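You operate a simulated robot arm through the tools that you are given. There is no shell and no other tool. Be economical: measure what you need, move in short steps, check, and stop when the job is done.

You are at the controls of a simulated robot arm. One attempt, no reset.

## Task
Start the inlet elevator and test the red stop on it.
Fine: selector to HAND, start the inlet, strike the red stop, free it, then press reset; the inlet ends stopped.

It is judged by the outcome, as a careful person would: the job done as asked, and still so three seconds after it is handed in. It fails if anything else is knocked over, pushed out of place, dropped, spilled or broken.

## Robot
A 7-joint arm with a two-finger parallel gripper, fixed in place. Base frame: the origin is at the foot of the arm, x ahead of it, y to its left, z up. Readings come in mm, degrees, newtons and seconds.
With the tool pointing down near the work surface it reaches from about 440 to 920 mm from the base axis. Its first joint turns from -115.0 to 115.0 degrees. Payload 3.91 kg.
The TCP is the grasp point between the finger pads, 30 mm short of the fingertips. In the tool frame z runs along the fingers and y along their closing line. The gripper opens to 110 mm. The fingers are 20 mm wide and 10 mm thick; the gripper's body (48 by 112 mm) begins 55 mm behind the TCP.
Orientation is that of the tool frame in the base frame, as a unit quaternion [w, x, y, z]. With the fingers straight down and closing along the base's y, the tool's x points along the base's -x, its y along +y and its z along -z.

## Interface
- The arm moves only by the tool apply_moves. Its argument "plan" is a list of rows, each a list of 7 numbers: the turn, a rotation vector about the tool's x, y, z in degrees, then the shift along the tool's x, y, z in m, then the opening in per cent of the stroke, from 0 (shut) to 100 (fully open). In form: [[rx, ry, rz, dx, dy, dz, claw], ...]. A call has 1 to 12 rows; each row shifts and turns the commanded pose from where the row before left it, along the tool's axes as they then stand. Rows are played at 5 a second. More than 50 mm and 8.6 degrees between two rows, or a gripper value outside its range, and nothing of the call is played. Where a pose cannot be reached the arm comes as near as it can. A force on the tool above 90 N (or 10 N above the force at the start of the call, whichever is more), or a blocked arm, ends the call early, and 0.2 s more pass. Each finger travels about 153 mm/s and halts on what it meets, pressing with about 45 N; the grip force reading is that of the motor and also rises with nothing between the fingers. The clock runs only during rows and for 0.2 s after the last one: add rows that do not move to give the fingers time. The reply holds the time, the measured pose of the TCP, the force on the tool along the base axes, the opening and the grip force, in the units named above and with some noise, with the torque about the TCP (base axes, N m) and any sound that the robot's microphone picked up, and new pictures: "views" is both (left out), scene, wrist or none.
- Cameras (640 x 400 px; columns grow to the right, rows downward): "scene" is fixed at [221.2, -650.5, 1481.8]; the picture's right is [0.91, -0.41, 0.00], its down [-0.11, -0.24, -0.97] and it looks along [0.40, 0.88, -0.26] (base axes); focal length 316 px, centre (320, 200). "wrist" rides on the gripper at [72, 17, -103] in the tool frame; the picture's right is [-0.23, 0.97, 0.00], its down [-0.76, -0.18, -0.62] and it looks along [-0.61, -0.14, 0.78] (tool axes); focal length 222 px, centre (320, 200). There is no depth. A picture from a camera that has moved, and an enlarged one, comes with that camera's place and axes in the base frame and with its lens.
- move_column(by): slides the trunk up (or, below 0, down) by that many mm; the arm rides with it, the base frame stays. It gives what a move gives, with no picture.
- zoom(camera, box): a new picture of the part [left, top, right, bottom] of that camera's present view, enlarged. The clock stands still meanwhile.
- hand_in(): hands the job in; it is judged then, once.

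Go step by step. Nothing tells you positions but the pictures and the camera data: compare them with the known pose of the tool, close in by small moves and look again before you grip or let go. The budget is 120 turns and 200 pictures, counting those below and the enlarged ones. Unless the task says otherwise, let go and move clear before handing in, and close with one line.

The tools are called by a JSON object that holds its "name" and its "arguments". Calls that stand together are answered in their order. apply_moves: Moves the arm, as the interface text tells. Its arguments: {"type":"object","properties":{"plan":{"type":"array","items":{"type":"array","items":{"type":"number"}}},"views":{"type":"string","enum":["both","scene","wrist","none"]}},"required":["plan"]} The other tools are called the same way: move_column (by) slides the trunk up or down; zoom (camera, box) takes an enlarged picture of a part of a camera's view; hand_in () hands the job in.

At the start:

```text
time: 0.0
tcp_pos: [476.2, 62.8, 1285.9]
tool_rot: [0.0, 0.0, 1.0, -0.001]
ft_force: [0.4, 0.0, 0.3]
wrist_torque: [-0.02, -0.02, 0.0]
grip_width: 110.1
grasp_force: 0.1
trunk travel left (down, up): [-850.0, 140.0]
```

scene: 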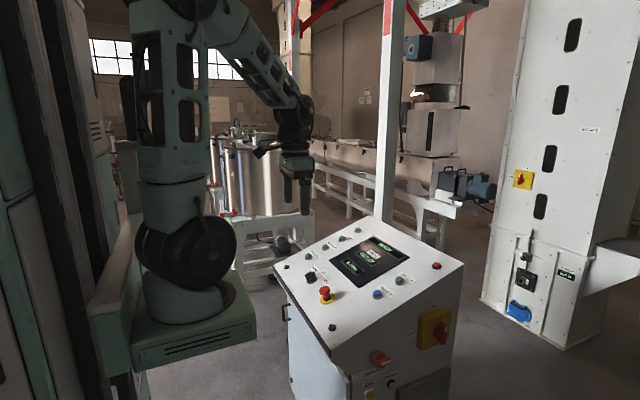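
wrist: 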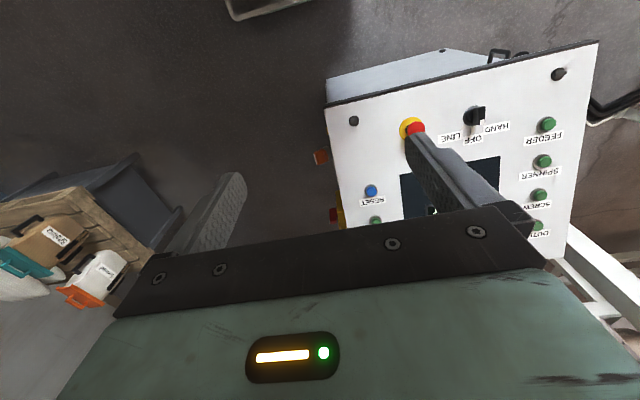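

I see a tilted control console with red stop, selector, green buttons and a blue reset. I take enlarged pictures to read the labels first.

{"name": "zoom", "arguments": {"camera": "scene", "box": [265, 210, 475, 341]}}

{"name": "zoom", "arguments": {"camera": "wrist", "box": [310, 30, 630, 230]}}

{"name": "zoom", "arguments": {"camera": "scene", "box": [480, 150, 640, 350]}}

```text
3.05 times, centred on (370, 276) of scene
camera zoom: at [221.2, -650.5, 1481.8], right [0.91, -0.41, 0.0], down [-0.11, -0.24, -0.97], along [0.4, 0.88, -0.26], focal length 962 px, centre (168, -30)
```

zoom: 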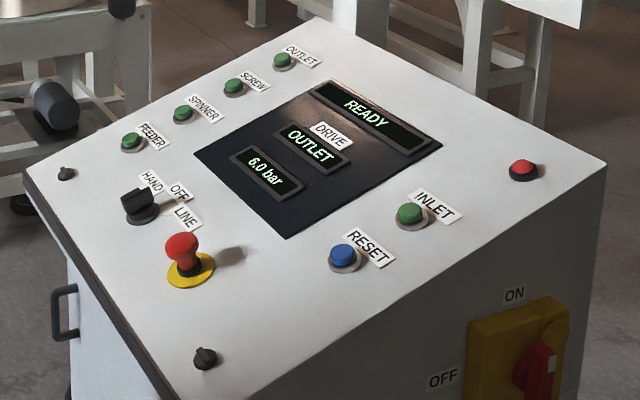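

```text
2.00 times, centred on (470, 130) of wrist
camera zoom: at [404.2, 80.1, 1389.3], right [0.23, 0.97, 0.0], down [0.76, -0.18, 0.62], along [0.61, -0.14, -0.78], focal length 444 px, centre (20, 340)
```

zoom: 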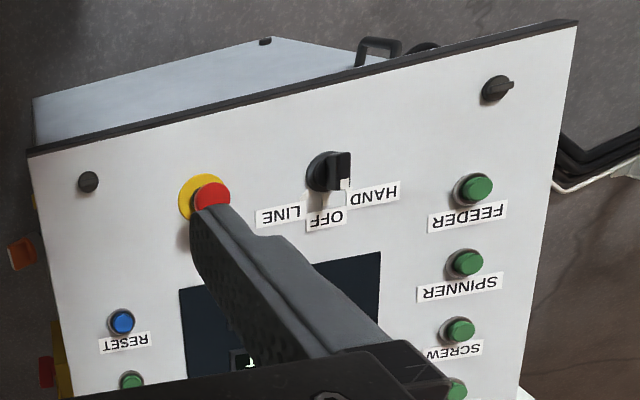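

```text
2.00 times, centred on (560, 250) of scene
camera zoom: at [221.2, -650.5, 1481.8], right [0.91, -0.41, 0.0], down [-0.11, -0.24, -0.97], along [0.4, 0.88, -0.26], focal length 631 px, centre (-160, 100)
```

zoom: 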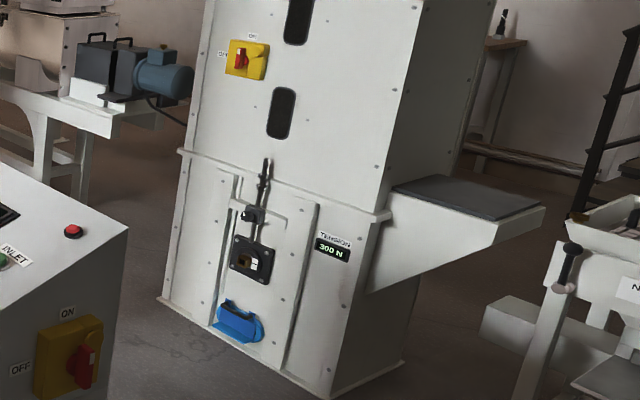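

The console faces the arm and rises away from it; I estimate the red stop near (657, 265, 860) and reset near (793, 136, 890). I lower the trunk a bit and look with the wrist camera from nearer.

{"name": "move_column", "arguments": {"by": -150}}

{"name": "apply_moves", "arguments": {"plan": [[0, 0, 0, 0.04, 0.03, 0, 100], [0, 0, 0, 0.04, 0.03, 0, 60], [0, 0, 0, 0.0, 0.03, 0, 0], [0, 0, 0, 0, 0.03, 0, 0]]}}

```text
time: 1.8
tcp_pos: [478.1, 63.5, 1135.8]
tool_rot: [0.0, 0.0, 1.0, 0.0]
ft_force: [-0.8, -0.4, -0.5]
wrist_torque: [0.01, -0.01, 0.02]
grip_width: 110.2
grasp_force: 0.0
trunk travel left (down, up): [-700.0, 290.0]
```

```text
time: 2.8
tcp_pos: [395.7, 184.1, 1134.9]
tool_rot: [-0.001, 0.001, 1.0, 0.001]
ft_force: [-0.3, -0.1, 0.3]
wrist_torque: [0.0, 0.01, 0.04]
grip_width: 0.0
grasp_force: 38.0
trunk travel left (down, up): [-700.0, 290.0]
camera wrist: at [322.8, 201.7, 1238.4], right [0.23, 0.97, 0.0], down [0.76, -0.18, 0.62], along [0.61, -0.14, -0.78], focal length 222 px, centre (320, 200)
```

scene: 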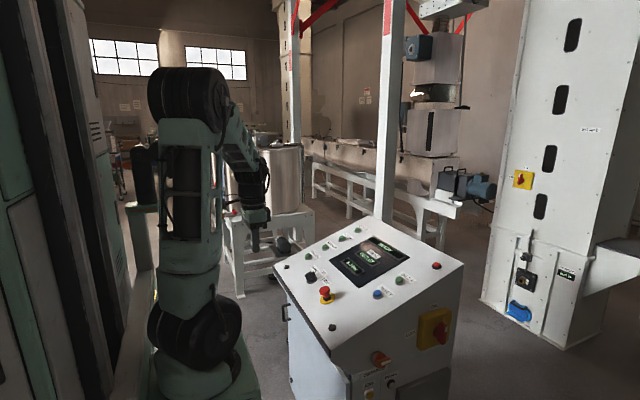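
wrist: 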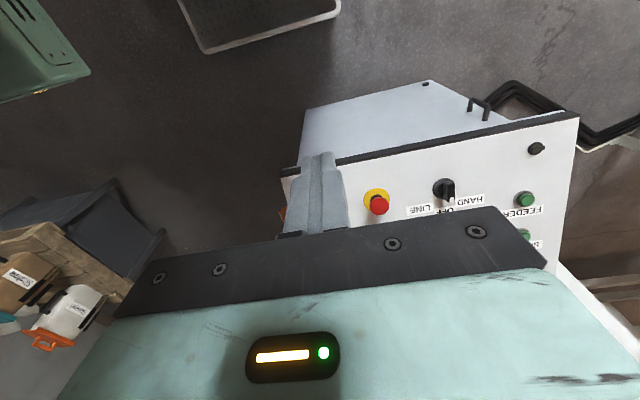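

The gripper body hides what lies ahead of it, so I move forward at this height to look back over the whole panel.

{"name": "apply_moves", "arguments": {"plan": [[0, 0, 0, -0.045, 0.003, 0, 0], [0, 0, 0, -0.045, 0.003, 0, 0], [0, 0, 0, -0.045, 0.003, 0, 0], [0, 0, 0, -0.045, 0.003, 0, 0], [0, 0, 0, -0.045, 0.003, 0, 0], [0, 0, 0, -0.02, 0.003, 0, 0], [0, 0, 0, 0, 0, 0, 0]]}}

```text
time: 4.3
tcp_pos: [644.6, 198.3, 1136.4]
tool_rot: [0.0, 0.0, 1.0, 0.0]
ft_force: [-0.3, -0.3, -0.1]
wrist_torque: [0.04, -0.02, 0.0]
grip_width: 0.0
grasp_force: 37.3
trunk travel left (down, up): [-700.0, 290.0]
camera wrist: at [570.9, 215.7, 1239.1], right [0.23, 0.97, 0.0], down [0.76, -0.18, 0.62], along [0.61, -0.14, -0.78], focal length 222 px, centre (320, 200)
```

scene: 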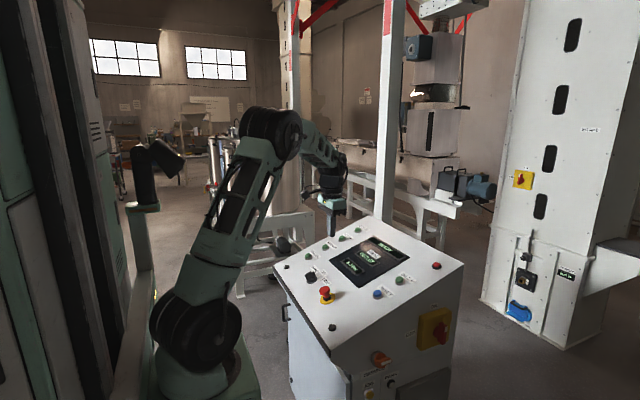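
wrist: 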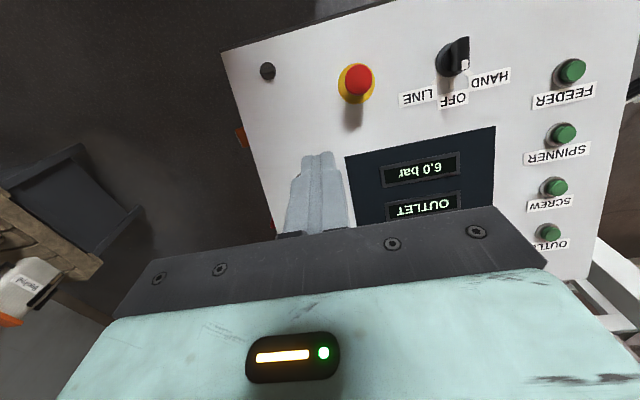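

I now have: feeder ≈ (705, 556, 874), red stop top ≈ (646, 255, 873), selector ≈ (662, 407, 848), panel slope ≈ 13°, console yawed ≈ 5°. I look closely at the selector.

{"name": "zoom", "arguments": {"camera": "wrist", "box": [320, 20, 520, 145]}}

{"name": "zoom", "arguments": {"camera": "scene", "box": [290, 255, 350, 310]}}

```text
3.20 times, centred on (420, 82) of wrist
camera zoom: at [570.9, 215.7, 1239.1], right [0.23, 0.97, 0.0], down [0.76, -0.18, 0.62], along [0.61, -0.14, -0.78], focal length 711 px, centre (0, 576)
```

zoom: 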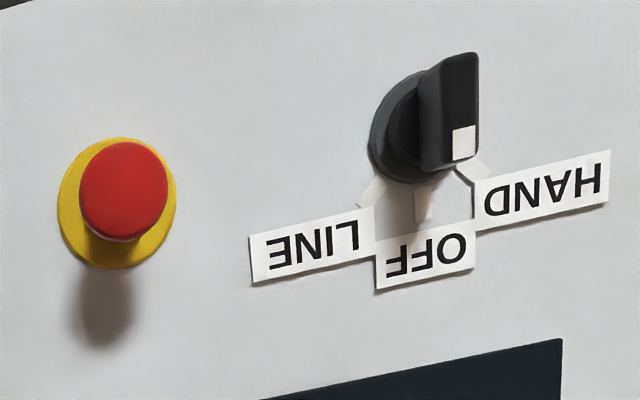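

```text
7.27 times, centred on (320, 282) of scene
camera zoom: at [221.2, -650.5, 1481.8], right [0.91, -0.41, 0.0], down [-0.11, -0.24, -0.97], along [0.4, 0.88, -0.26], focal length 2296 px, centre (320, -400)
```

zoom: 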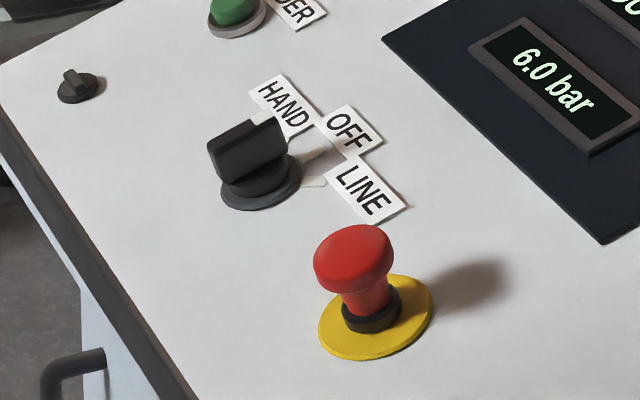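

The lever points at OFF; HAND is about 45° counter-clockwise seen from above. Refined: panel slope ≈ 19°, no yaw; selector base ≈ (656, 391, 849), RESET ≈ (784, 132, 902), INLET ≈ (872, 130, 932). I tilt the tool normal to the panel and go above the selector.

{"name": "apply_moves", "arguments": {"plan": [[0, -6.4, 0, 0, 0, 0, 60], [0, -6.4, 0, 0, 0.0, 0, 60], [0, -6.3, 0, 0, 0, 0, 60], [0, 0, 0, 0.021, 0.045, 0, 60], [0, 0, 0, 0.021, 0.045, 0, 60], [0, 0, 0, 0.021, 0.045, 0, 60], [0, 0, 0, 0.02, 0.045, 0, 60], [0, 0, 0, 0, 0.013, 0.04, 60], [0, 0, 0, 0, 0, 0.042, 60], [0, 0, 0, 0, 0, 0.042, 60], [0, 0, 0, 0, 0, 0, 60]]}}

```text
time: 6.8
tcp_pos: [601.7, 394.1, 992.6]
tool_rot: [0.166, 0.001, 0.986, 0.0]
ft_force: [-1.0, -0.8, 0.4]
wrist_torque: [0.06, 0.01, -0.02]
grip_width: 66.1
grasp_force: 0.1
trunk travel left (down, up): [-700.0, 290.0]
camera wrist: at [499.1, 410.8, 1066.4], right [0.21, 0.97, 0.07], down [0.52, -0.18, 0.84], along [0.83, -0.14, -0.54], focal length 222 px, centre (320, 200)
```

scene: 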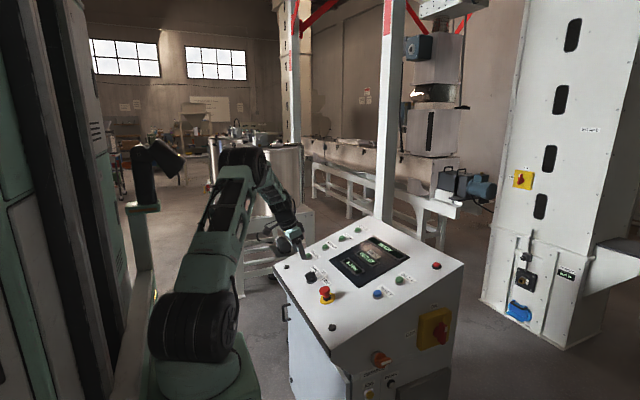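
wrist: 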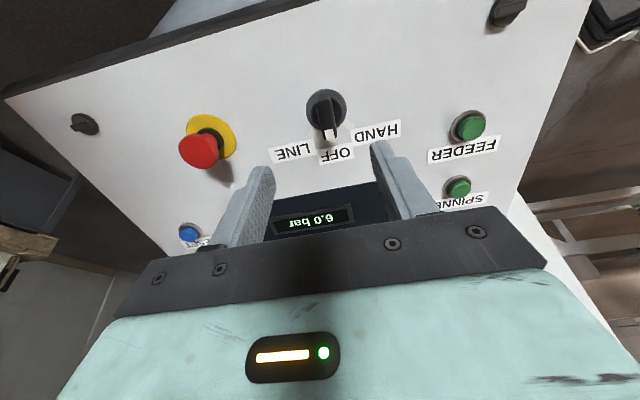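

The projected tool axis lands almost on the selector. One enlarged look before descending.

{"name": "zoom", "arguments": {"camera": "wrist", "box": [260, 70, 420, 170]}}

```text
4.00 times, centred on (340, 120) of wrist
camera zoom: at [499.1, 410.8, 1066.4], right [0.21, 0.97, 0.07], down [0.52, -0.18, 0.84], along [0.83, -0.14, -0.54], focal length 888 px, centre (240, 520)
```

zoom: 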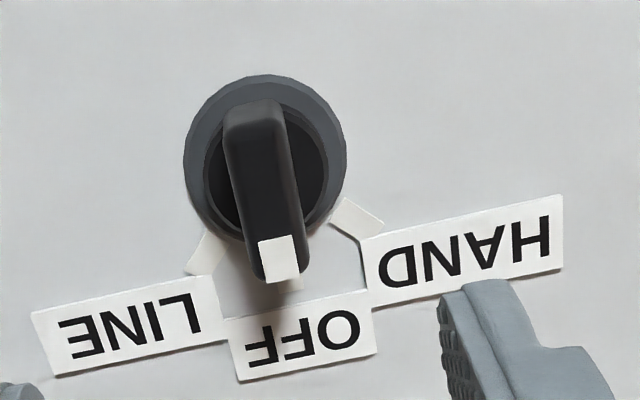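

The selector is about 7 mm to the tool's +y. I correct and descend most of the way.

{"name": "apply_moves", "arguments": {"plan": [[0, 0, 0, 0, 0.0065, 0.0, 60], [0, 0, 0, 0, 0, 0.03, 50], [0, 0, 0, 0, 0, 0.03, 45], [0, 0, 0, 0, 0, 0.025, 45], [0, 0, 0, 0, 0, 0, 45]]}}

{"name": "zoom", "arguments": {"camera": "scene", "box": [270, 225, 370, 310]}}

```text
time: 8.0
tcp_pos: [633.2, 401.2, 909.8]
tool_rot: [0.166, 0.001, 0.986, -0.001]
ft_force: [-0.2, -0.4, -0.2]
wrist_torque: [0.02, 0.02, 0.02]
grip_width: 49.4
grasp_force: 0.1
trunk travel left (down, up): [-700.0, 290.0]
camera wrist: at [531.4, 417.5, 984.9], right [0.22, 0.97, 0.08], down [0.52, -0.18, 0.84], along [0.83, -0.14, -0.54], focal length 222 px, centre (320, 200)
```

scene: 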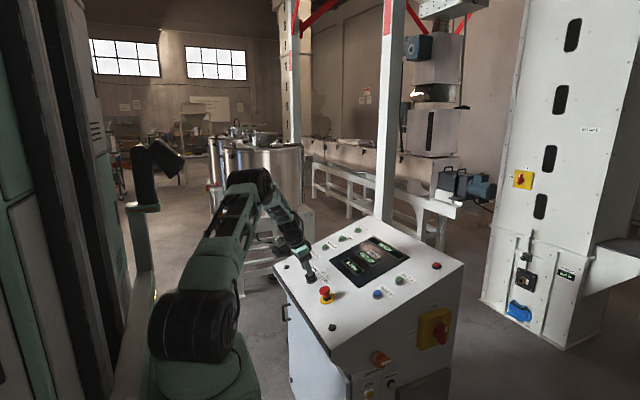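
wrist: 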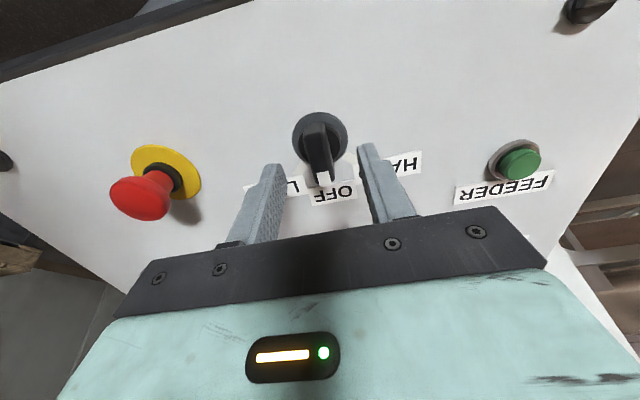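

```text
4.71 times, centred on (320, 268) of scene
camera zoom: at [221.2, -650.5, 1481.8], right [0.91, -0.41, 0.0], down [-0.11, -0.24, -0.97], along [0.4, 0.88, -0.26], focal length 1485 px, centre (320, -118)
```

zoom: 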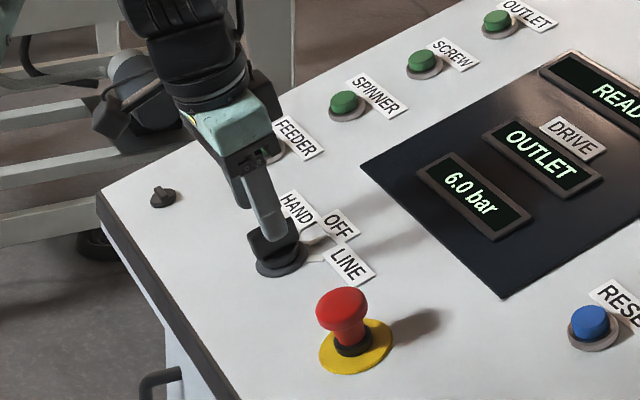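

{"name": "zoom", "arguments": {"camera": "wrist", "box": [240, 95, 400, 195]}}

{"name": "zoom", "arguments": {"camera": "scene", "box": [300, 255, 345, 285]}}

```text
4.00 times, centred on (320, 145) of wrist
camera zoom: at [531.4, 417.5, 984.9], right [0.22, 0.97, 0.08], down [0.52, -0.18, 0.84], along [0.83, -0.14, -0.54], focal length 888 px, centre (320, 420)
```

zoom: 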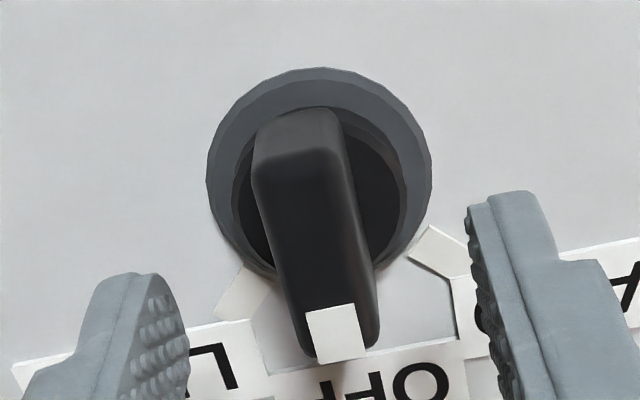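

```text
13.33 times, centred on (322, 270) of scene
camera zoom: at [221.2, -650.5, 1481.8], right [0.91, -0.41, 0.0], down [-0.11, -0.24, -0.97], along [0.4, 0.88, -0.26], focal length 4208 px, centre (287, -733)
```

zoom: 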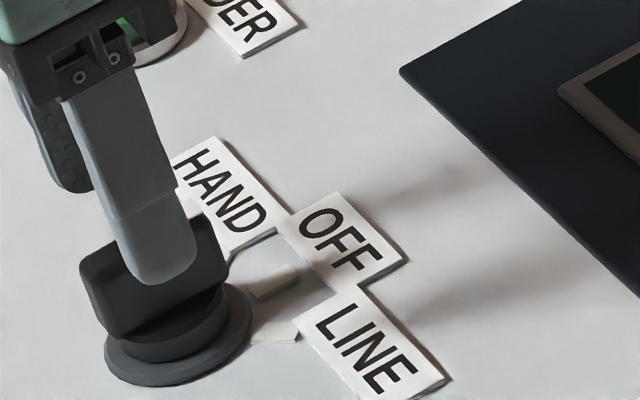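

I shift 4 mm back toward the robot and descend 19 mm, then close gently on the lever.

{"name": "apply_moves", "arguments": {"plan": [[0, 0, 0, 0.004, 0, 0, 45], [0, 0, 0, 0, 0, 0.01, 45], [0, 0, 0, 0, 0, 0.009, 45], [0, 0, 0, 0, 0, 0, 45]]}}

{"name": "zoom", "arguments": {"camera": "scene", "box": [300, 255, 345, 285]}}

```text
time: 8.9
tcp_pos: [635.0, 400.7, 891.1]
tool_rot: [0.166, 0.0, 0.986, 0.0]
ft_force: [0.3, 0.3, -0.8]
wrist_torque: [0.02, -0.03, 0.0]
grip_width: 49.6
grasp_force: 0.1
trunk travel left (down, up): [-700.0, 290.0]
camera wrist: at [532.1, 417.9, 965.0], right [0.22, 0.97, 0.07], down [0.52, -0.18, 0.84], along [0.83, -0.14, -0.54], focal length 222 px, centre (320, 200)
```

scene: 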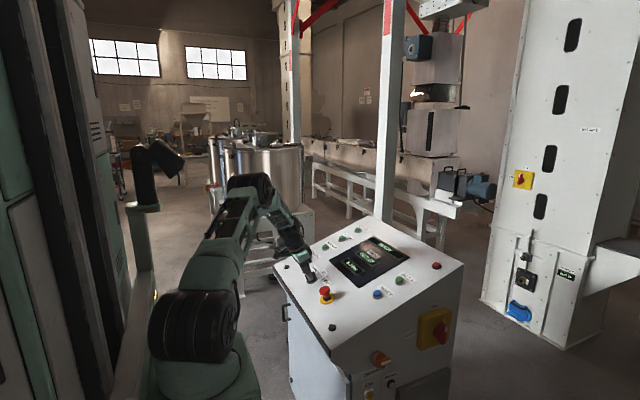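
wrist: 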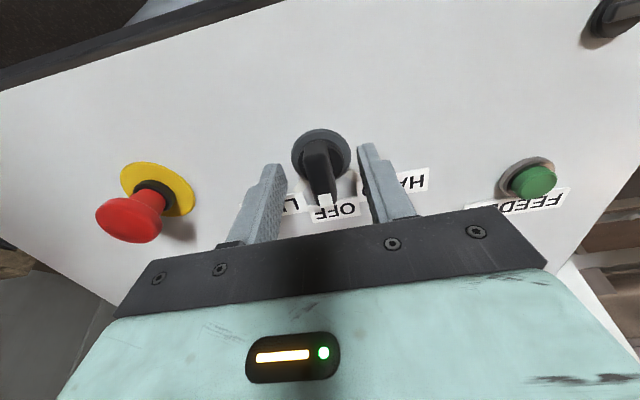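

```text
13.33 times, centred on (322, 270) of scene
camera zoom: at [221.2, -650.5, 1481.8], right [0.91, -0.41, 0.0], down [-0.11, -0.24, -0.97], along [0.4, 0.88, -0.26], focal length 4208 px, centre (287, -733)
```

zoom: 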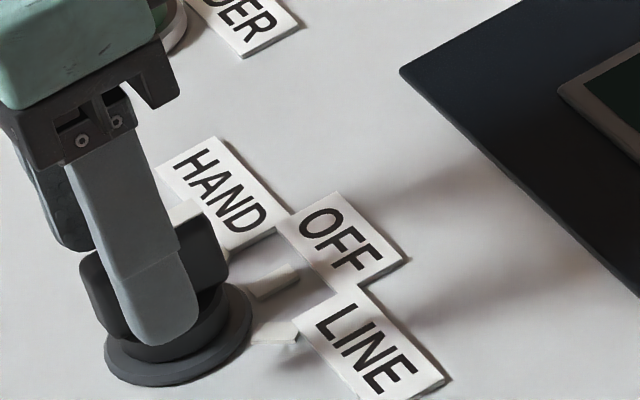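

{"name": "apply_moves", "arguments": {"plan": [[0, 0, 0, 0, 0, -0.002, 45], [0, 0, 0, 0, 0, 0, 20], [0, 0, 0, 0, 0, 0, 8], [0, 0, 0, 0, 0, 0, 8]]}}

{"name": "zoom", "arguments": {"camera": "wrist", "box": [240, 105, 400, 205]}}

```text
time: 9.9
tcp_pos: [634.4, 399.3, 893.5]
tool_rot: [0.166, 0.0, 0.986, 0.0]
ft_force: [-1.9, -4.7, 1.0]
wrist_torque: [-0.12, 0.12, -0.08]
grip_width: 15.7
grasp_force: 45.0
trunk travel left (down, up): [-700.0, 290.0]
camera wrist: at [531.1, 417.1, 967.4], right [0.22, 0.97, 0.07], down [0.52, -0.18, 0.84], along [0.83, -0.14, -0.54], focal length 222 px, centre (320, 200)
```

scene: 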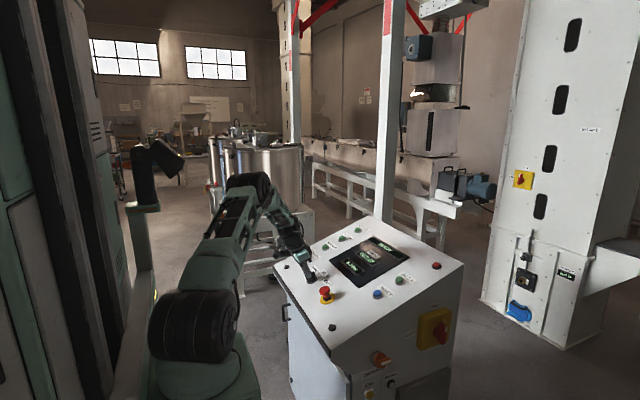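
wrist: 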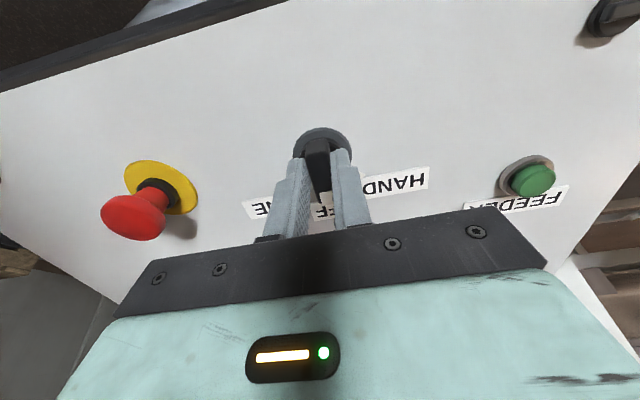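

```text
4.00 times, centred on (320, 155) of wrist
camera zoom: at [531.1, 417.1, 967.4], right [0.22, 0.97, 0.07], down [0.52, -0.18, 0.84], along [0.83, -0.14, -0.54], focal length 888 px, centre (320, 380)
```

zoom: 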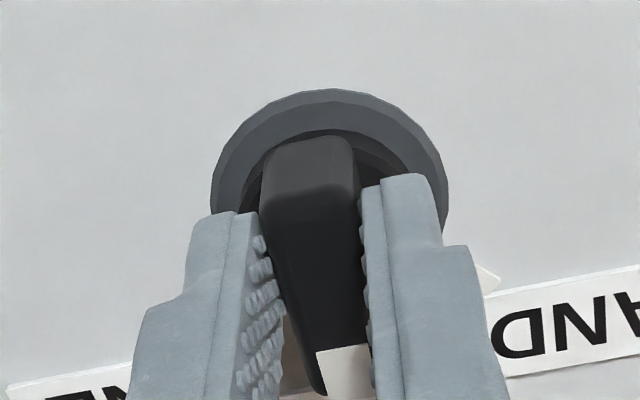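

The lever is gripped at 15.7 mm, about centred. I turn it toward HAND in small steps.

{"name": "apply_moves", "arguments": {"plan": [[0, 0, -5, 0, 0, 0, 8], [0, 0, -5, 0, 0, 0, 8], [0, 0, -5, 0, 0, 0, 8], [0, 0, -5, 0, 0, 0, 8], [0, 0, 0, 0, 0, 0, 8]]}}

{"name": "zoom", "arguments": {"camera": "scene", "box": [300, 255, 345, 285]}}

```text
time: 11.2
tcp_pos: [633.6, 397.6, 894.3]
tool_rot: [0.162, -0.171, 0.971, -0.031]
ft_force: [-6.6, -31.1, 2.8]
wrist_torque: [-0.1, -0.72, -0.3]
grip_width: 15.9
grasp_force: 44.7
trunk travel left (down, up): [-700.0, 290.0]
camera wrist: at [530.3, 389.0, 967.2], right [-0.11, 0.99, -0.04], down [0.53, 0.1, 0.84], along [0.84, 0.07, -0.54], focal length 222 px, centre (320, 200)
```

scene: 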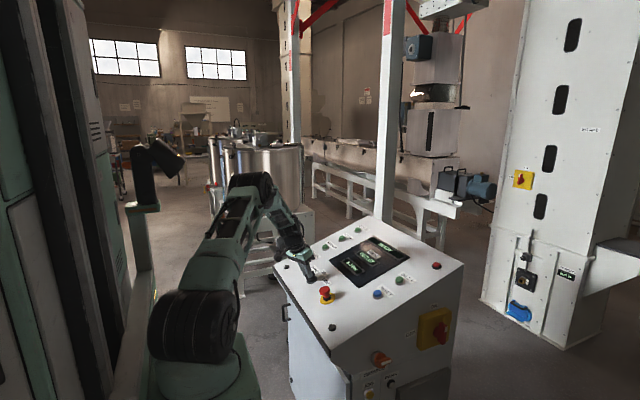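
wrist: 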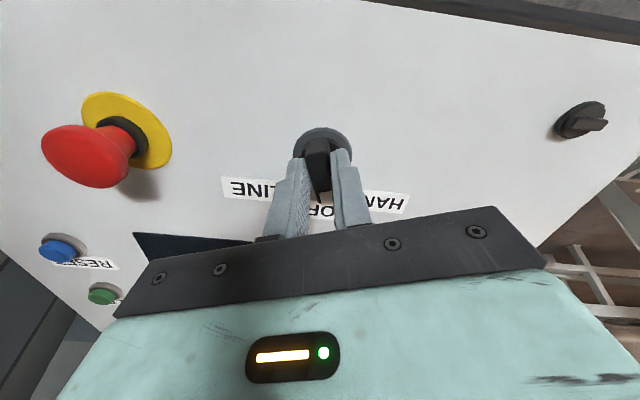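

```text
13.33 times, centred on (322, 270) of scene
camera zoom: at [221.2, -650.5, 1481.8], right [0.91, -0.41, 0.0], down [-0.11, -0.24, -0.97], along [0.4, 0.88, -0.26], focal length 4208 px, centre (287, -733)
```

zoom: 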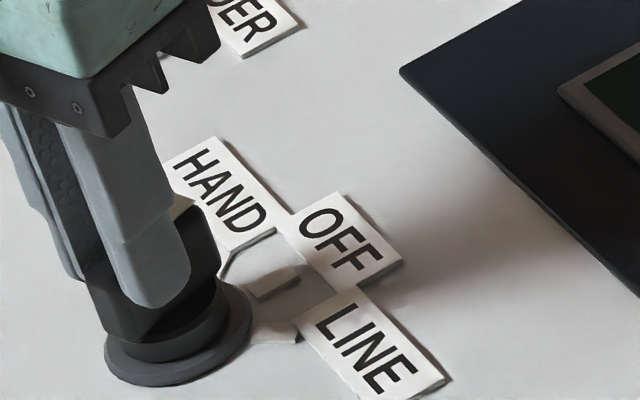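

The lever follows, with a side force of 31 N toward -y, so my grasp is slightly off its axis. I let the tool give that way while turning the rest.

{"name": "apply_moves", "arguments": {"plan": [[0, 0, 0, 0, -0.002, 0, 8], [0, 0, -5, 0, -0.001, 0, 8], [0, 0, -5, 0, -0.001, 0, 8], [0, 0, -5, 0, -0.001, 0, 8], [0, 0, 0, 0, 0, 0, 8]]}}

{"name": "zoom", "arguments": {"camera": "scene", "box": [300, 255, 345, 285]}}

```text
time: 12.3
tcp_pos: [635.2, 395.2, 893.0]
tool_rot: [0.157, -0.297, 0.941, -0.05]
ft_force: [-1.6, -17.7, -9.6]
wrist_torque: [-0.29, 0.31, -0.21]
grip_width: 15.8
grasp_force: 45.2
trunk travel left (down, up): [-700.0, 290.0]
camera wrist: at [535.9, 367.7, 969.3], right [-0.35, 0.93, -0.12], down [0.48, 0.29, 0.82], along [0.8, 0.23, -0.55], focal length 222 px, centre (320, 200)
```

scene: 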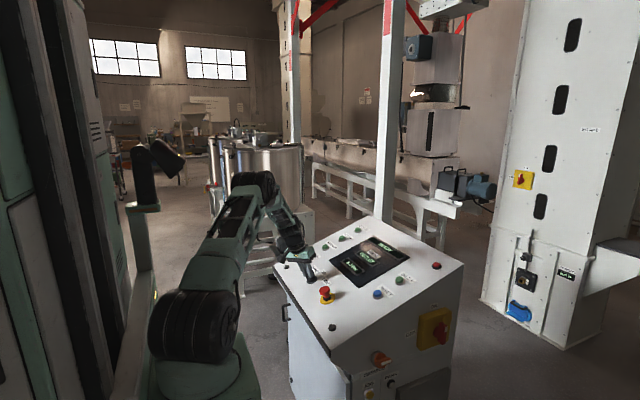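
wrist: 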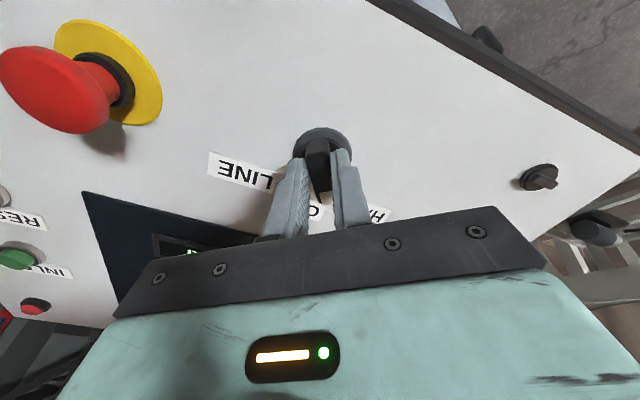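

```text
13.33 times, centred on (322, 270) of scene
camera zoom: at [221.2, -650.5, 1481.8], right [0.91, -0.41, 0.0], down [-0.11, -0.24, -0.97], along [0.4, 0.88, -0.26], focal length 4208 px, centre (287, -733)
```

zoom: 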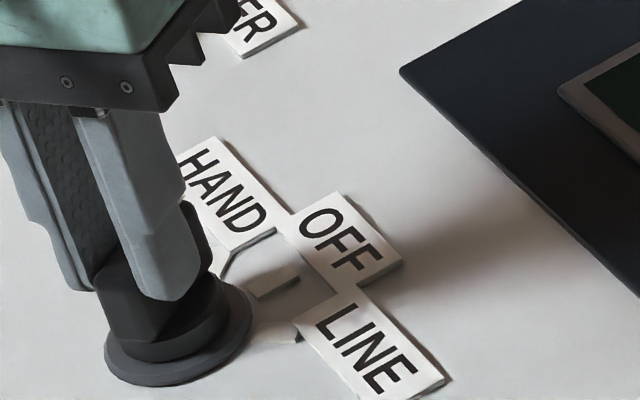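

{"name": "apply_moves", "arguments": {"plan": [[0, 0, -4, 0, -0.0015, 0, 8], [0, 0, -4, 0, -0.0015, 0, 8], [0, 0, -3, 0, -0.001, 0, 8], [0, 0, 0, 0, 0, 0, 8]]}}

{"name": "zoom", "arguments": {"camera": "scene", "box": [300, 255, 345, 285]}}

```text
time: 13.3
tcp_pos: [636.0, 393.8, 894.9]
tool_rot: [0.151, -0.386, 0.908, -0.064]
ft_force: [-16.1, -7.9, -14.1]
wrist_torque: [0.0, 0.67, -0.82]
grip_width: 15.9
grasp_force: 45.0
trunk travel left (down, up): [-700.0, 290.0]
camera wrist: at [543.3, 353.6, 971.8], right [-0.51, 0.84, -0.18], down [0.42, 0.42, 0.8], along [0.75, 0.34, -0.57], focal length 222 px, centre (320, 200)
```

scene: 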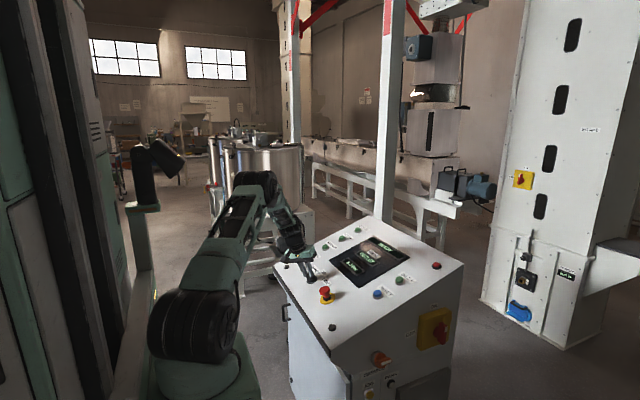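
wrist: 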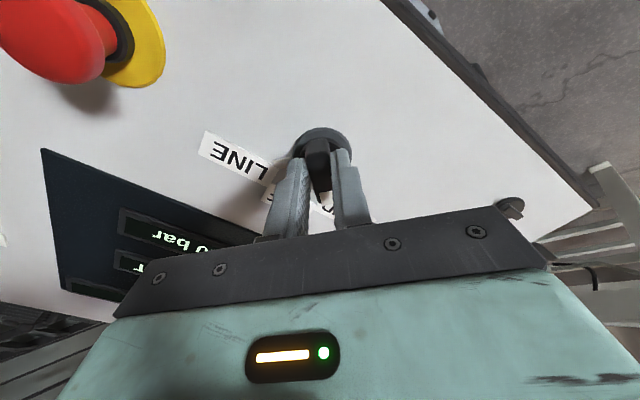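

```text
13.33 times, centred on (322, 270) of scene
camera zoom: at [221.2, -650.5, 1481.8], right [0.91, -0.41, 0.0], down [-0.11, -0.24, -0.97], along [0.4, 0.88, -0.26], focal length 4208 px, centre (287, -733)
```

zoom: 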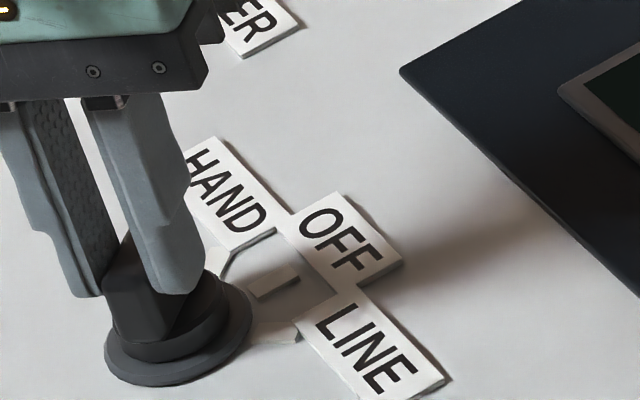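

About 46° turned. I open and back straight out along the tool to check where the lever rests.

{"name": "apply_moves", "arguments": {"plan": [[0, 0, 0, 0, 0, 0, 35], [0, 0, 0, 0, 0, 0, 45], [0, 0, 0, 0, 0, -0.03, 45], [0, 0, 0, 0, 0, -0.04, 45], [0, 0, 0, 0, 0, -0.04, 45], [0, 0, 0, 0, 0, 0, 45]]}}

{"name": "zoom", "arguments": {"camera": "wrist", "box": [240, 60, 400, 160]}}

{"name": "zoom", "arguments": {"camera": "scene", "box": [300, 225, 410, 300]}}

```text
time: 14.8
tcp_pos: [603.4, 392.4, 998.8]
tool_rot: [0.152, -0.385, 0.908, -0.065]
ft_force: [0.1, 0.4, 1.0]
wrist_torque: [-0.03, 0.01, -0.01]
grip_width: 49.3
grasp_force: 0.0
trunk travel left (down, up): [-700.0, 290.0]
camera wrist: at [510.4, 352.5, 1075.4], right [-0.51, 0.84, -0.18], down [0.42, 0.42, 0.8], along [0.75, 0.34, -0.57], focal length 222 px, centre (320, 200)
```

scene: 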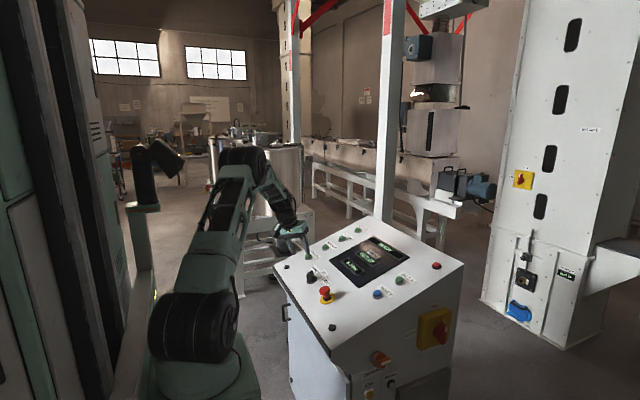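
wrist: 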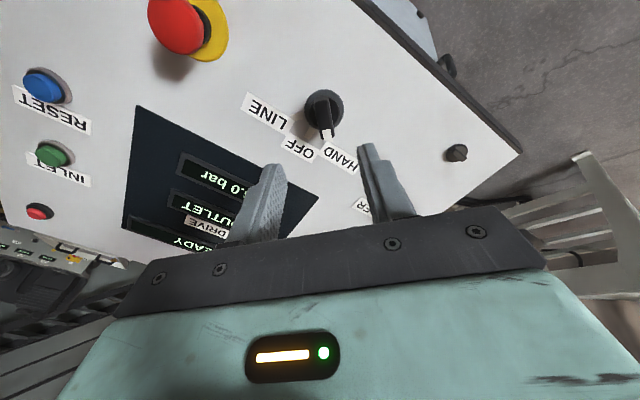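

```text
4.00 times, centred on (320, 110) of wrist
camera zoom: at [510.4, 352.5, 1075.4], right [-0.51, 0.84, -0.18], down [0.42, 0.42, 0.8], along [0.75, 0.34, -0.57], focal length 888 px, centre (320, 560)
```

zoom: 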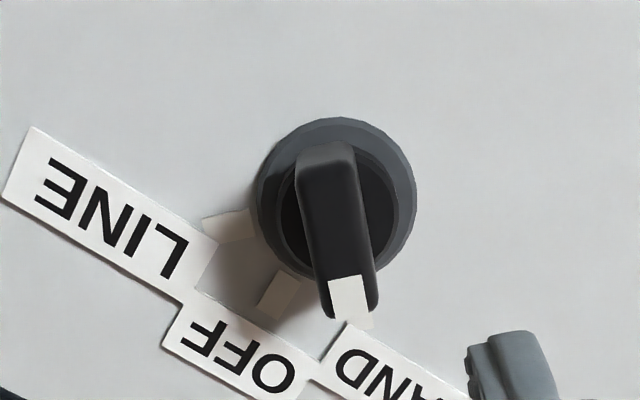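

```text
5.33 times, centred on (355, 262) of scene
camera zoom: at [221.2, -650.5, 1481.8], right [0.91, -0.41, 0.0], down [-0.11, -0.24, -0.97], along [0.4, 0.88, -0.26], focal length 1683 px, centre (133, -133)
```

zoom: 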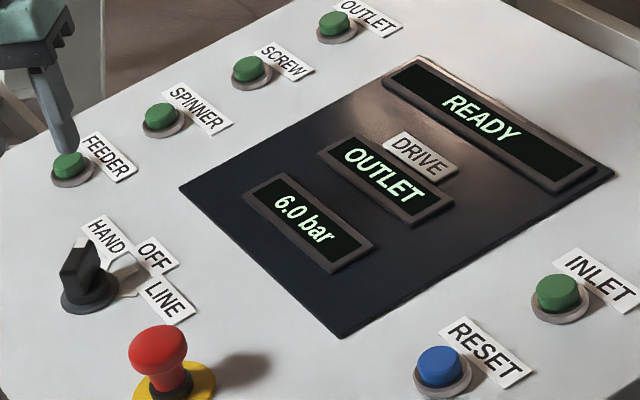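

The selector is at HAND, nothing else disturbed. Next is INLET near (868, 137, 931): I turn the tool back, close the fingers and travel there at clear height.

{"name": "apply_moves", "arguments": {"plan": [[0, 0, 7.7, 0, 0, 0, 20], [0, 0, 7.7, 0, 0, 0, 0], [0, 0, 7.7, 0, 0, 0, 0], [0, 0, 7.7, 0, 0, 0, 0], [0, 0, 7.6, 0, 0, 0, 0], [0, 0, 7.6, 0, 0, 0, 0]], "views": "none"}}

{"name": "apply_moves", "arguments": {"plan": [[0, 0, 0, -0.0325, -0.0365, 0, 0], [0, 0, 0, -0.0325, -0.0365, 0, 0], [0, 0, 0, -0.0325, -0.0365, 0, 0], [0, 0, 0, -0.0325, -0.0365, 0, 0], [0, 0, 0, -0.0325, -0.0365, 0, 0], [0, 0, 0, -0.0325, -0.0365, 0, 0], [0, 0, 0, -0.0325, -0.0365, 0, 0], [0, 0, 0, 0, 0, 0.03, 0], [0, 0, 0, 0, 0, 0, 0]]}}

```text
time: 16.1
tcp_pos: [603.1, 392.4, 999.6]
tool_rot: [0.166, 0.002, 0.986, 0.001]
ft_force: [0.4, -0.1, -0.2]
wrist_torque: [0.0, 0.01, 0.01]
grip_width: 0.0
grasp_force: 37.2
trunk travel left (down, up): [-700.0, 290.0]
```

```text
time: 18.1
tcp_pos: [829.3, 135.1, 1041.4]
tool_rot: [0.165, -0.001, 0.986, 0.001]
ft_force: [0.1, 0.2, -0.3]
wrist_torque: [-0.02, -0.02, 0.02]
grip_width: 0.3
grasp_force: 38.0
trunk travel left (down, up): [-700.0, 290.0]
camera wrist: at [726.3, 152.3, 1115.0], right [0.22, 0.97, 0.07], down [0.52, -0.18, 0.84], along [0.83, -0.14, -0.54], focal length 222 px, centre (320, 200)
```

scene: 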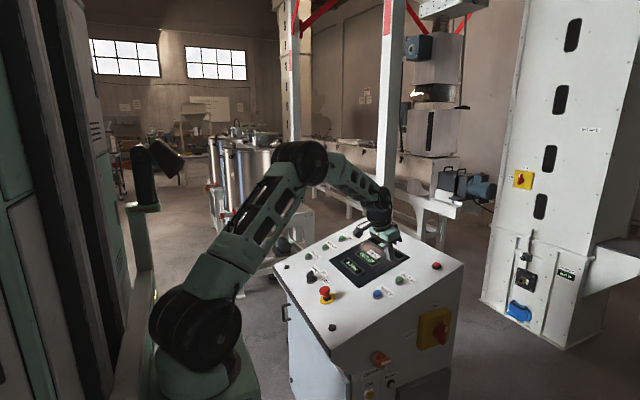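
wrist: 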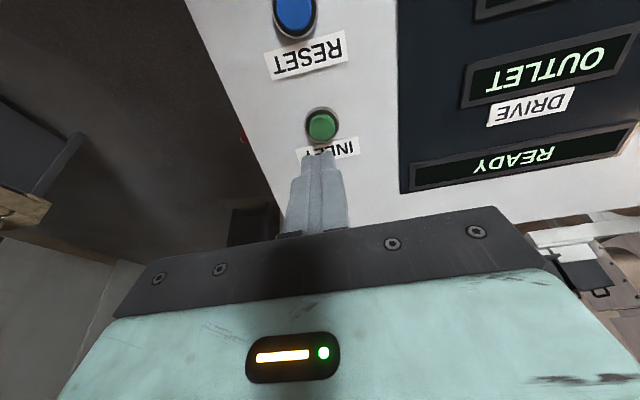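

INLET sits right on the tool axis. I descend most of the way and look again.

{"name": "apply_moves", "arguments": {"plan": [[0, 0, 0, -0.003, 0.001, 0.03, 0], [0, 0, 0, 0, 0, 0.03, 0], [0, 0, 0, 0, 0, 0.01, 0], [0, 0, 0, 0, 0, 0, 0]], "views": "wrist"}}

{"name": "zoom", "arguments": {"camera": "wrist", "box": [240, 100, 400, 200]}}

{"name": "zoom", "arguments": {"camera": "scene", "box": [360, 235, 450, 305]}}

```text
time: 19.1
tcp_pos: [853.9, 136.8, 978.5]
tool_rot: [0.166, -0.001, 0.986, 0.0]
ft_force: [-0.4, 0.3, -0.4]
wrist_torque: [0.03, 0.01, 0.03]
grip_width: 0.1
grasp_force: 37.6
trunk travel left (down, up): [-700.0, 290.0]
camera wrist: at [749.6, 153.9, 1051.4], right [0.22, 0.97, 0.07], down [0.52, -0.18, 0.84], along [0.83, -0.14, -0.54], focal length 222 px, centre (320, 200)
```

wrist: 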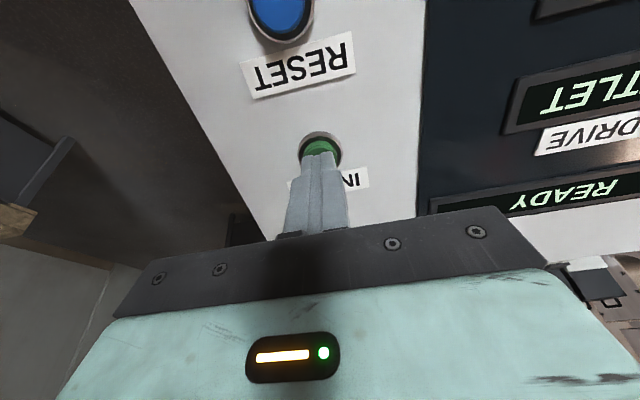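

```text
4.00 times, centred on (320, 150) of wrist
camera zoom: at [749.6, 153.9, 1051.4], right [0.22, 0.97, 0.07], down [0.52, -0.18, 0.84], along [0.83, -0.14, -0.54], focal length 888 px, centre (320, 400)
```

zoom: 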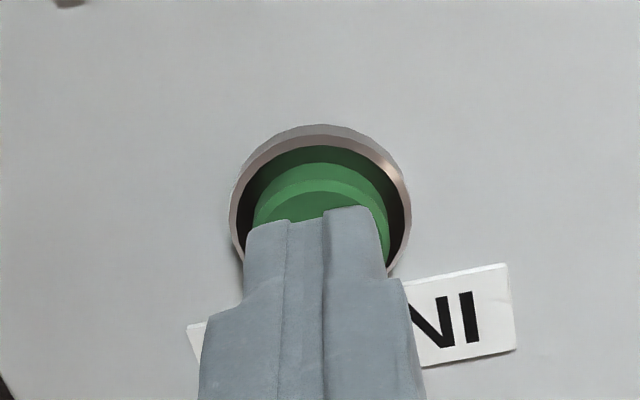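

```text
5.71 times, centred on (405, 270) of scene
camera zoom: at [221.2, -650.5, 1481.8], right [0.91, -0.41, 0.0], down [-0.11, -0.24, -0.97], along [0.4, 0.88, -0.26], focal length 1804 px, centre (-166, -200)
```

zoom: 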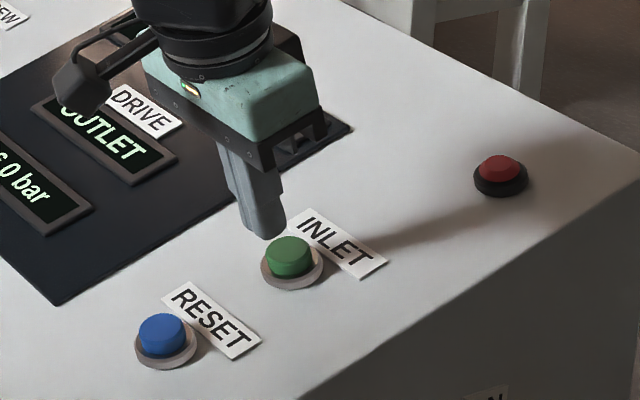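

The tip is about 20 mm above the button and nearly centred. I nudge 4 mm further out and press in small steps, then withdraw.

{"name": "apply_moves", "arguments": {"plan": [[0, 0, 0, -0.004, 0, 0.008, 0], [0, 0, 0, 0, 0, 0.006, 0], [0, 0, 0, 0, 0, 0.004, 0], [0, 0, 0, 0, 0, 0.002, 0], [0, 0, 0, 0, 0, 0.0, 0]], "views": "wrist"}}

{"name": "zoom", "arguments": {"camera": "scene", "box": [340, 225, 450, 305]}}

```text
time: 20.4
tcp_pos: [863.2, 138.8, 963.6]
tool_rot: [0.166, 0.0, 0.986, -0.001]
ft_force: [0.4, 0.5, 0.1]
wrist_torque: [0.0, 0.0, -0.01]
grip_width: 0.0
grasp_force: 37.9
trunk travel left (down, up): [-700.0, 290.0]
camera wrist: at [759.5, 155.4, 1036.6], right [0.22, 0.97, 0.07], down [0.52, -0.18, 0.84], along [0.83, -0.14, -0.54], focal length 222 px, centre (320, 200)
```

wrist: 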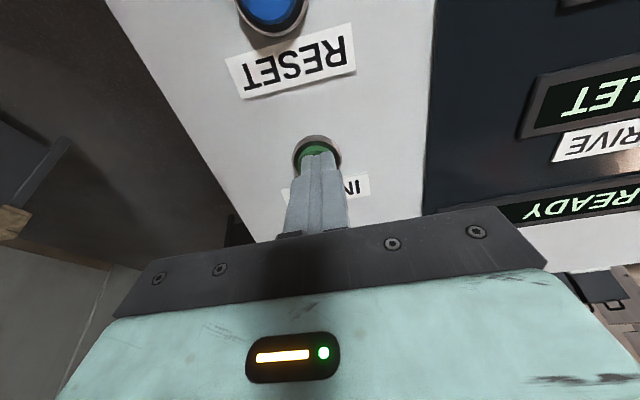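

```text
5.00 times, centred on (395, 265) of scene
camera zoom: at [221.2, -650.5, 1481.8], right [0.91, -0.41, 0.0], down [-0.11, -0.24, -0.97], along [0.4, 0.88, -0.26], focal length 1578 px, centre (-55, -125)
```

zoom: 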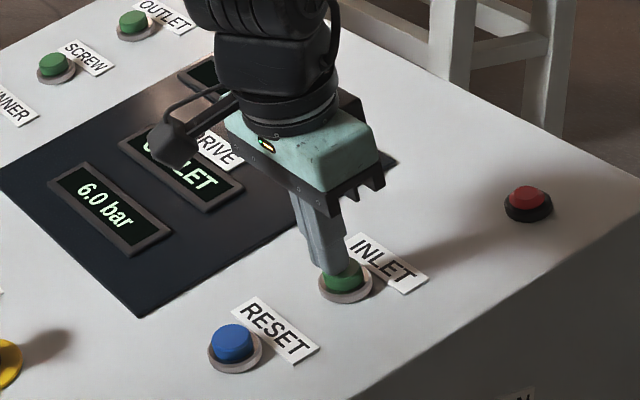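

Almost on the button, still no force. I press on in 2 mm steps.

{"name": "apply_moves", "arguments": {"plan": [[0, 0, 0, 0, 0, 0.002, 0], [0, 0, 0, 0, 0, 0.002, 0], [0, 0, 0, 0, 0, 0.002, 0], [0, 0, 0, 0, 0, 0.002, 0], [0, 0, 0, 0, 0, 0.0, 0]], "views": "none"}}

{"name": "zoom", "arguments": {"camera": "scene", "box": [340, 225, 450, 305]}}

```text
time: 21.6
tcp_pos: [865.8, 138.6, 956.7]
tool_rot: [0.166, 0.0, 0.986, 0.0]
ft_force: [-7.0, -2.3, 9.7]
wrist_torque: [-0.03, 0.15, 0.0]
grip_width: 0.0
grasp_force: 38.1
trunk travel left (down, up): [-700.0, 290.0]
heard: click
```

```text
5.00 times, centred on (395, 265) of scene
camera zoom: at [221.2, -650.5, 1481.8], right [0.91, -0.41, 0.0], down [-0.11, -0.24, -0.97], along [0.4, 0.88, -0.26], focal length 1578 px, centre (-55, -125)
```

zoom: 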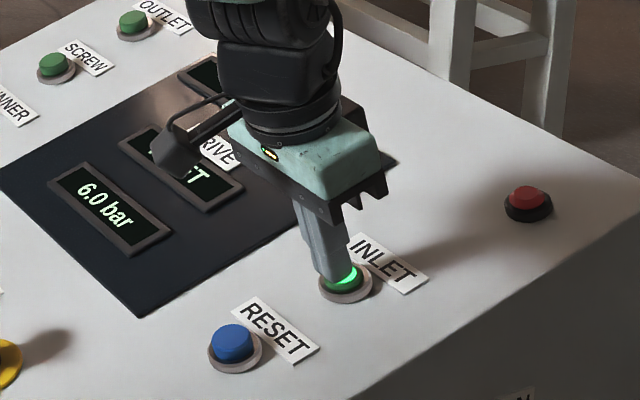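

A click and the button lamp lights. I withdraw and read the display.

{"name": "apply_moves", "arguments": {"plan": [[0, 0, 0, 0, 0, -0.03, 0], [0, 0, 0, 0, 0, -0.04, 0], [0, 0, 0, 0, 0, -0.04, 0], [0, 0, 0, 0.04, 0.0, 0, 0], [0, 0, 0, 0.04, 0, 0, 0], [0, 0, 0, 0.04, 0, 0, 0], [0, 0, 0, 0, 0, 0, 0]]}}

{"name": "zoom", "arguments": {"camera": "scene", "box": [300, 215, 450, 310]}}

```text
time: 23.1
tcp_pos: [717.7, 136.3, 1021.1]
tool_rot: [0.166, 0.001, 0.986, 0.0]
ft_force: [-0.4, -1.1, 0.2]
wrist_torque: [0.04, 0.0, 0.0]
grip_width: 0.1
grasp_force: 37.7
trunk travel left (down, up): [-700.0, 290.0]
camera wrist: at [614.8, 153.8, 1093.9], right [0.22, 0.97, 0.07], down [0.52, -0.18, 0.84], along [0.83, -0.14, -0.54], focal length 222 px, centre (320, 200)
```

scene: 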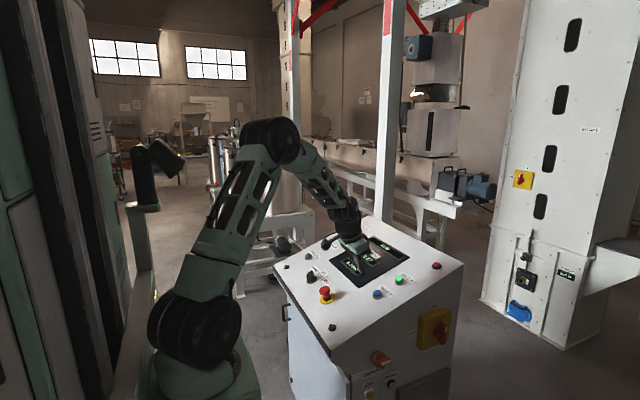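
wrist: 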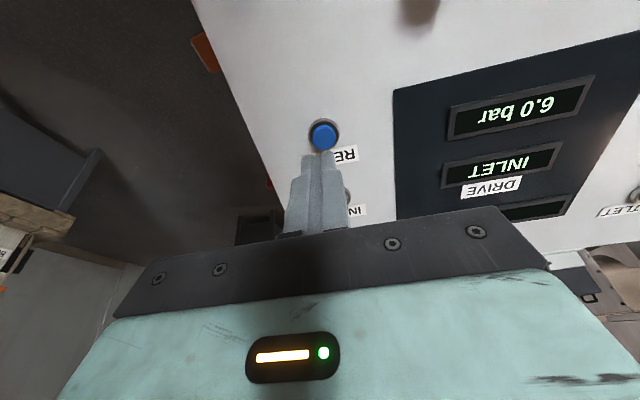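

```text
4.21 times, centred on (375, 262) of scene
camera zoom: at [221.2, -650.5, 1481.8], right [0.91, -0.41, 0.0], down [-0.11, -0.24, -0.97], along [0.4, 0.88, -0.26], focal length 1329 px, centre (88, -63)
```

zoom: 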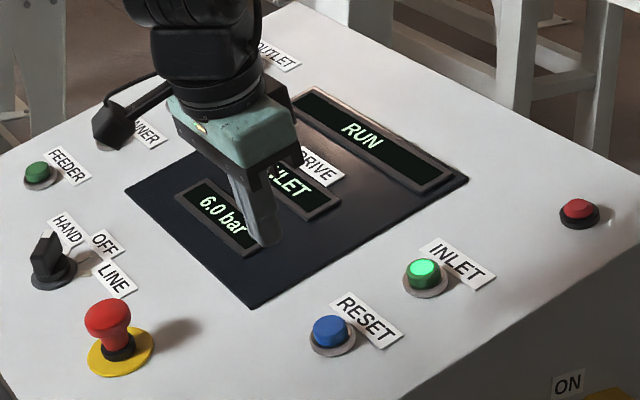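

The display reads RUN / DRIVE INLET and the lamp is lit. Now the red mushroom stop, top ≈ (648, 253, 873): I move above it.

{"name": "apply_moves", "arguments": {"plan": [[0, 0, 0, 0.03, 0.03, 0, 0], [0, 0, 0, 0.03, 0.03, 0, 0], [0, 0, 0, 0.03, 0.03, 0, 0], [0, 0, 0, 0.025, 0.027, 0, 0], [0, 0, 0, 0, 0, 0.017, 0], [0, 0, 0, 0, 0, 0, 0]], "views": "wrist"}}

{"name": "zoom", "arguments": {"camera": "scene", "box": [280, 225, 400, 310]}}

```text
time: 24.6
tcp_pos: [613.9, 254.7, 966.0]
tool_rot: [0.166, 0.001, 0.986, 0.0]
ft_force: [-0.5, -1.1, -0.3]
wrist_torque: [0.01, 0.01, 0.02]
grip_width: 0.0
grasp_force: 37.8
trunk travel left (down, up): [-700.0, 290.0]
camera wrist: at [510.5, 271.4, 1040.6], right [0.22, 0.97, 0.07], down [0.52, -0.18, 0.84], along [0.83, -0.14, -0.54], focal length 222 px, centre (320, 200)
```

wrist: 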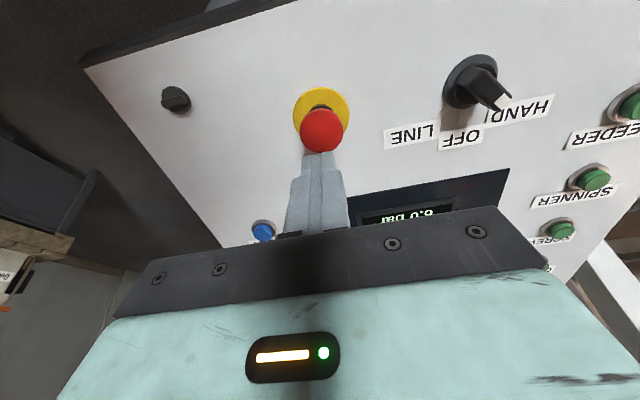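

```text
4.71 times, centred on (340, 268) of scene
camera zoom: at [221.2, -650.5, 1481.8], right [0.91, -0.41, 0.0], down [-0.11, -0.24, -0.97], along [0.4, 0.88, -0.26], focal length 1485 px, centre (226, -118)
```

zoom: 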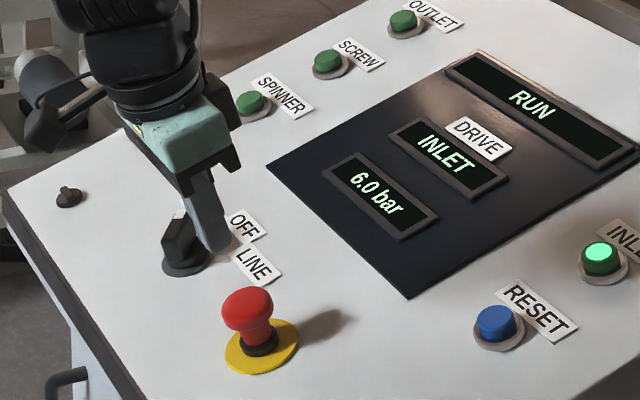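

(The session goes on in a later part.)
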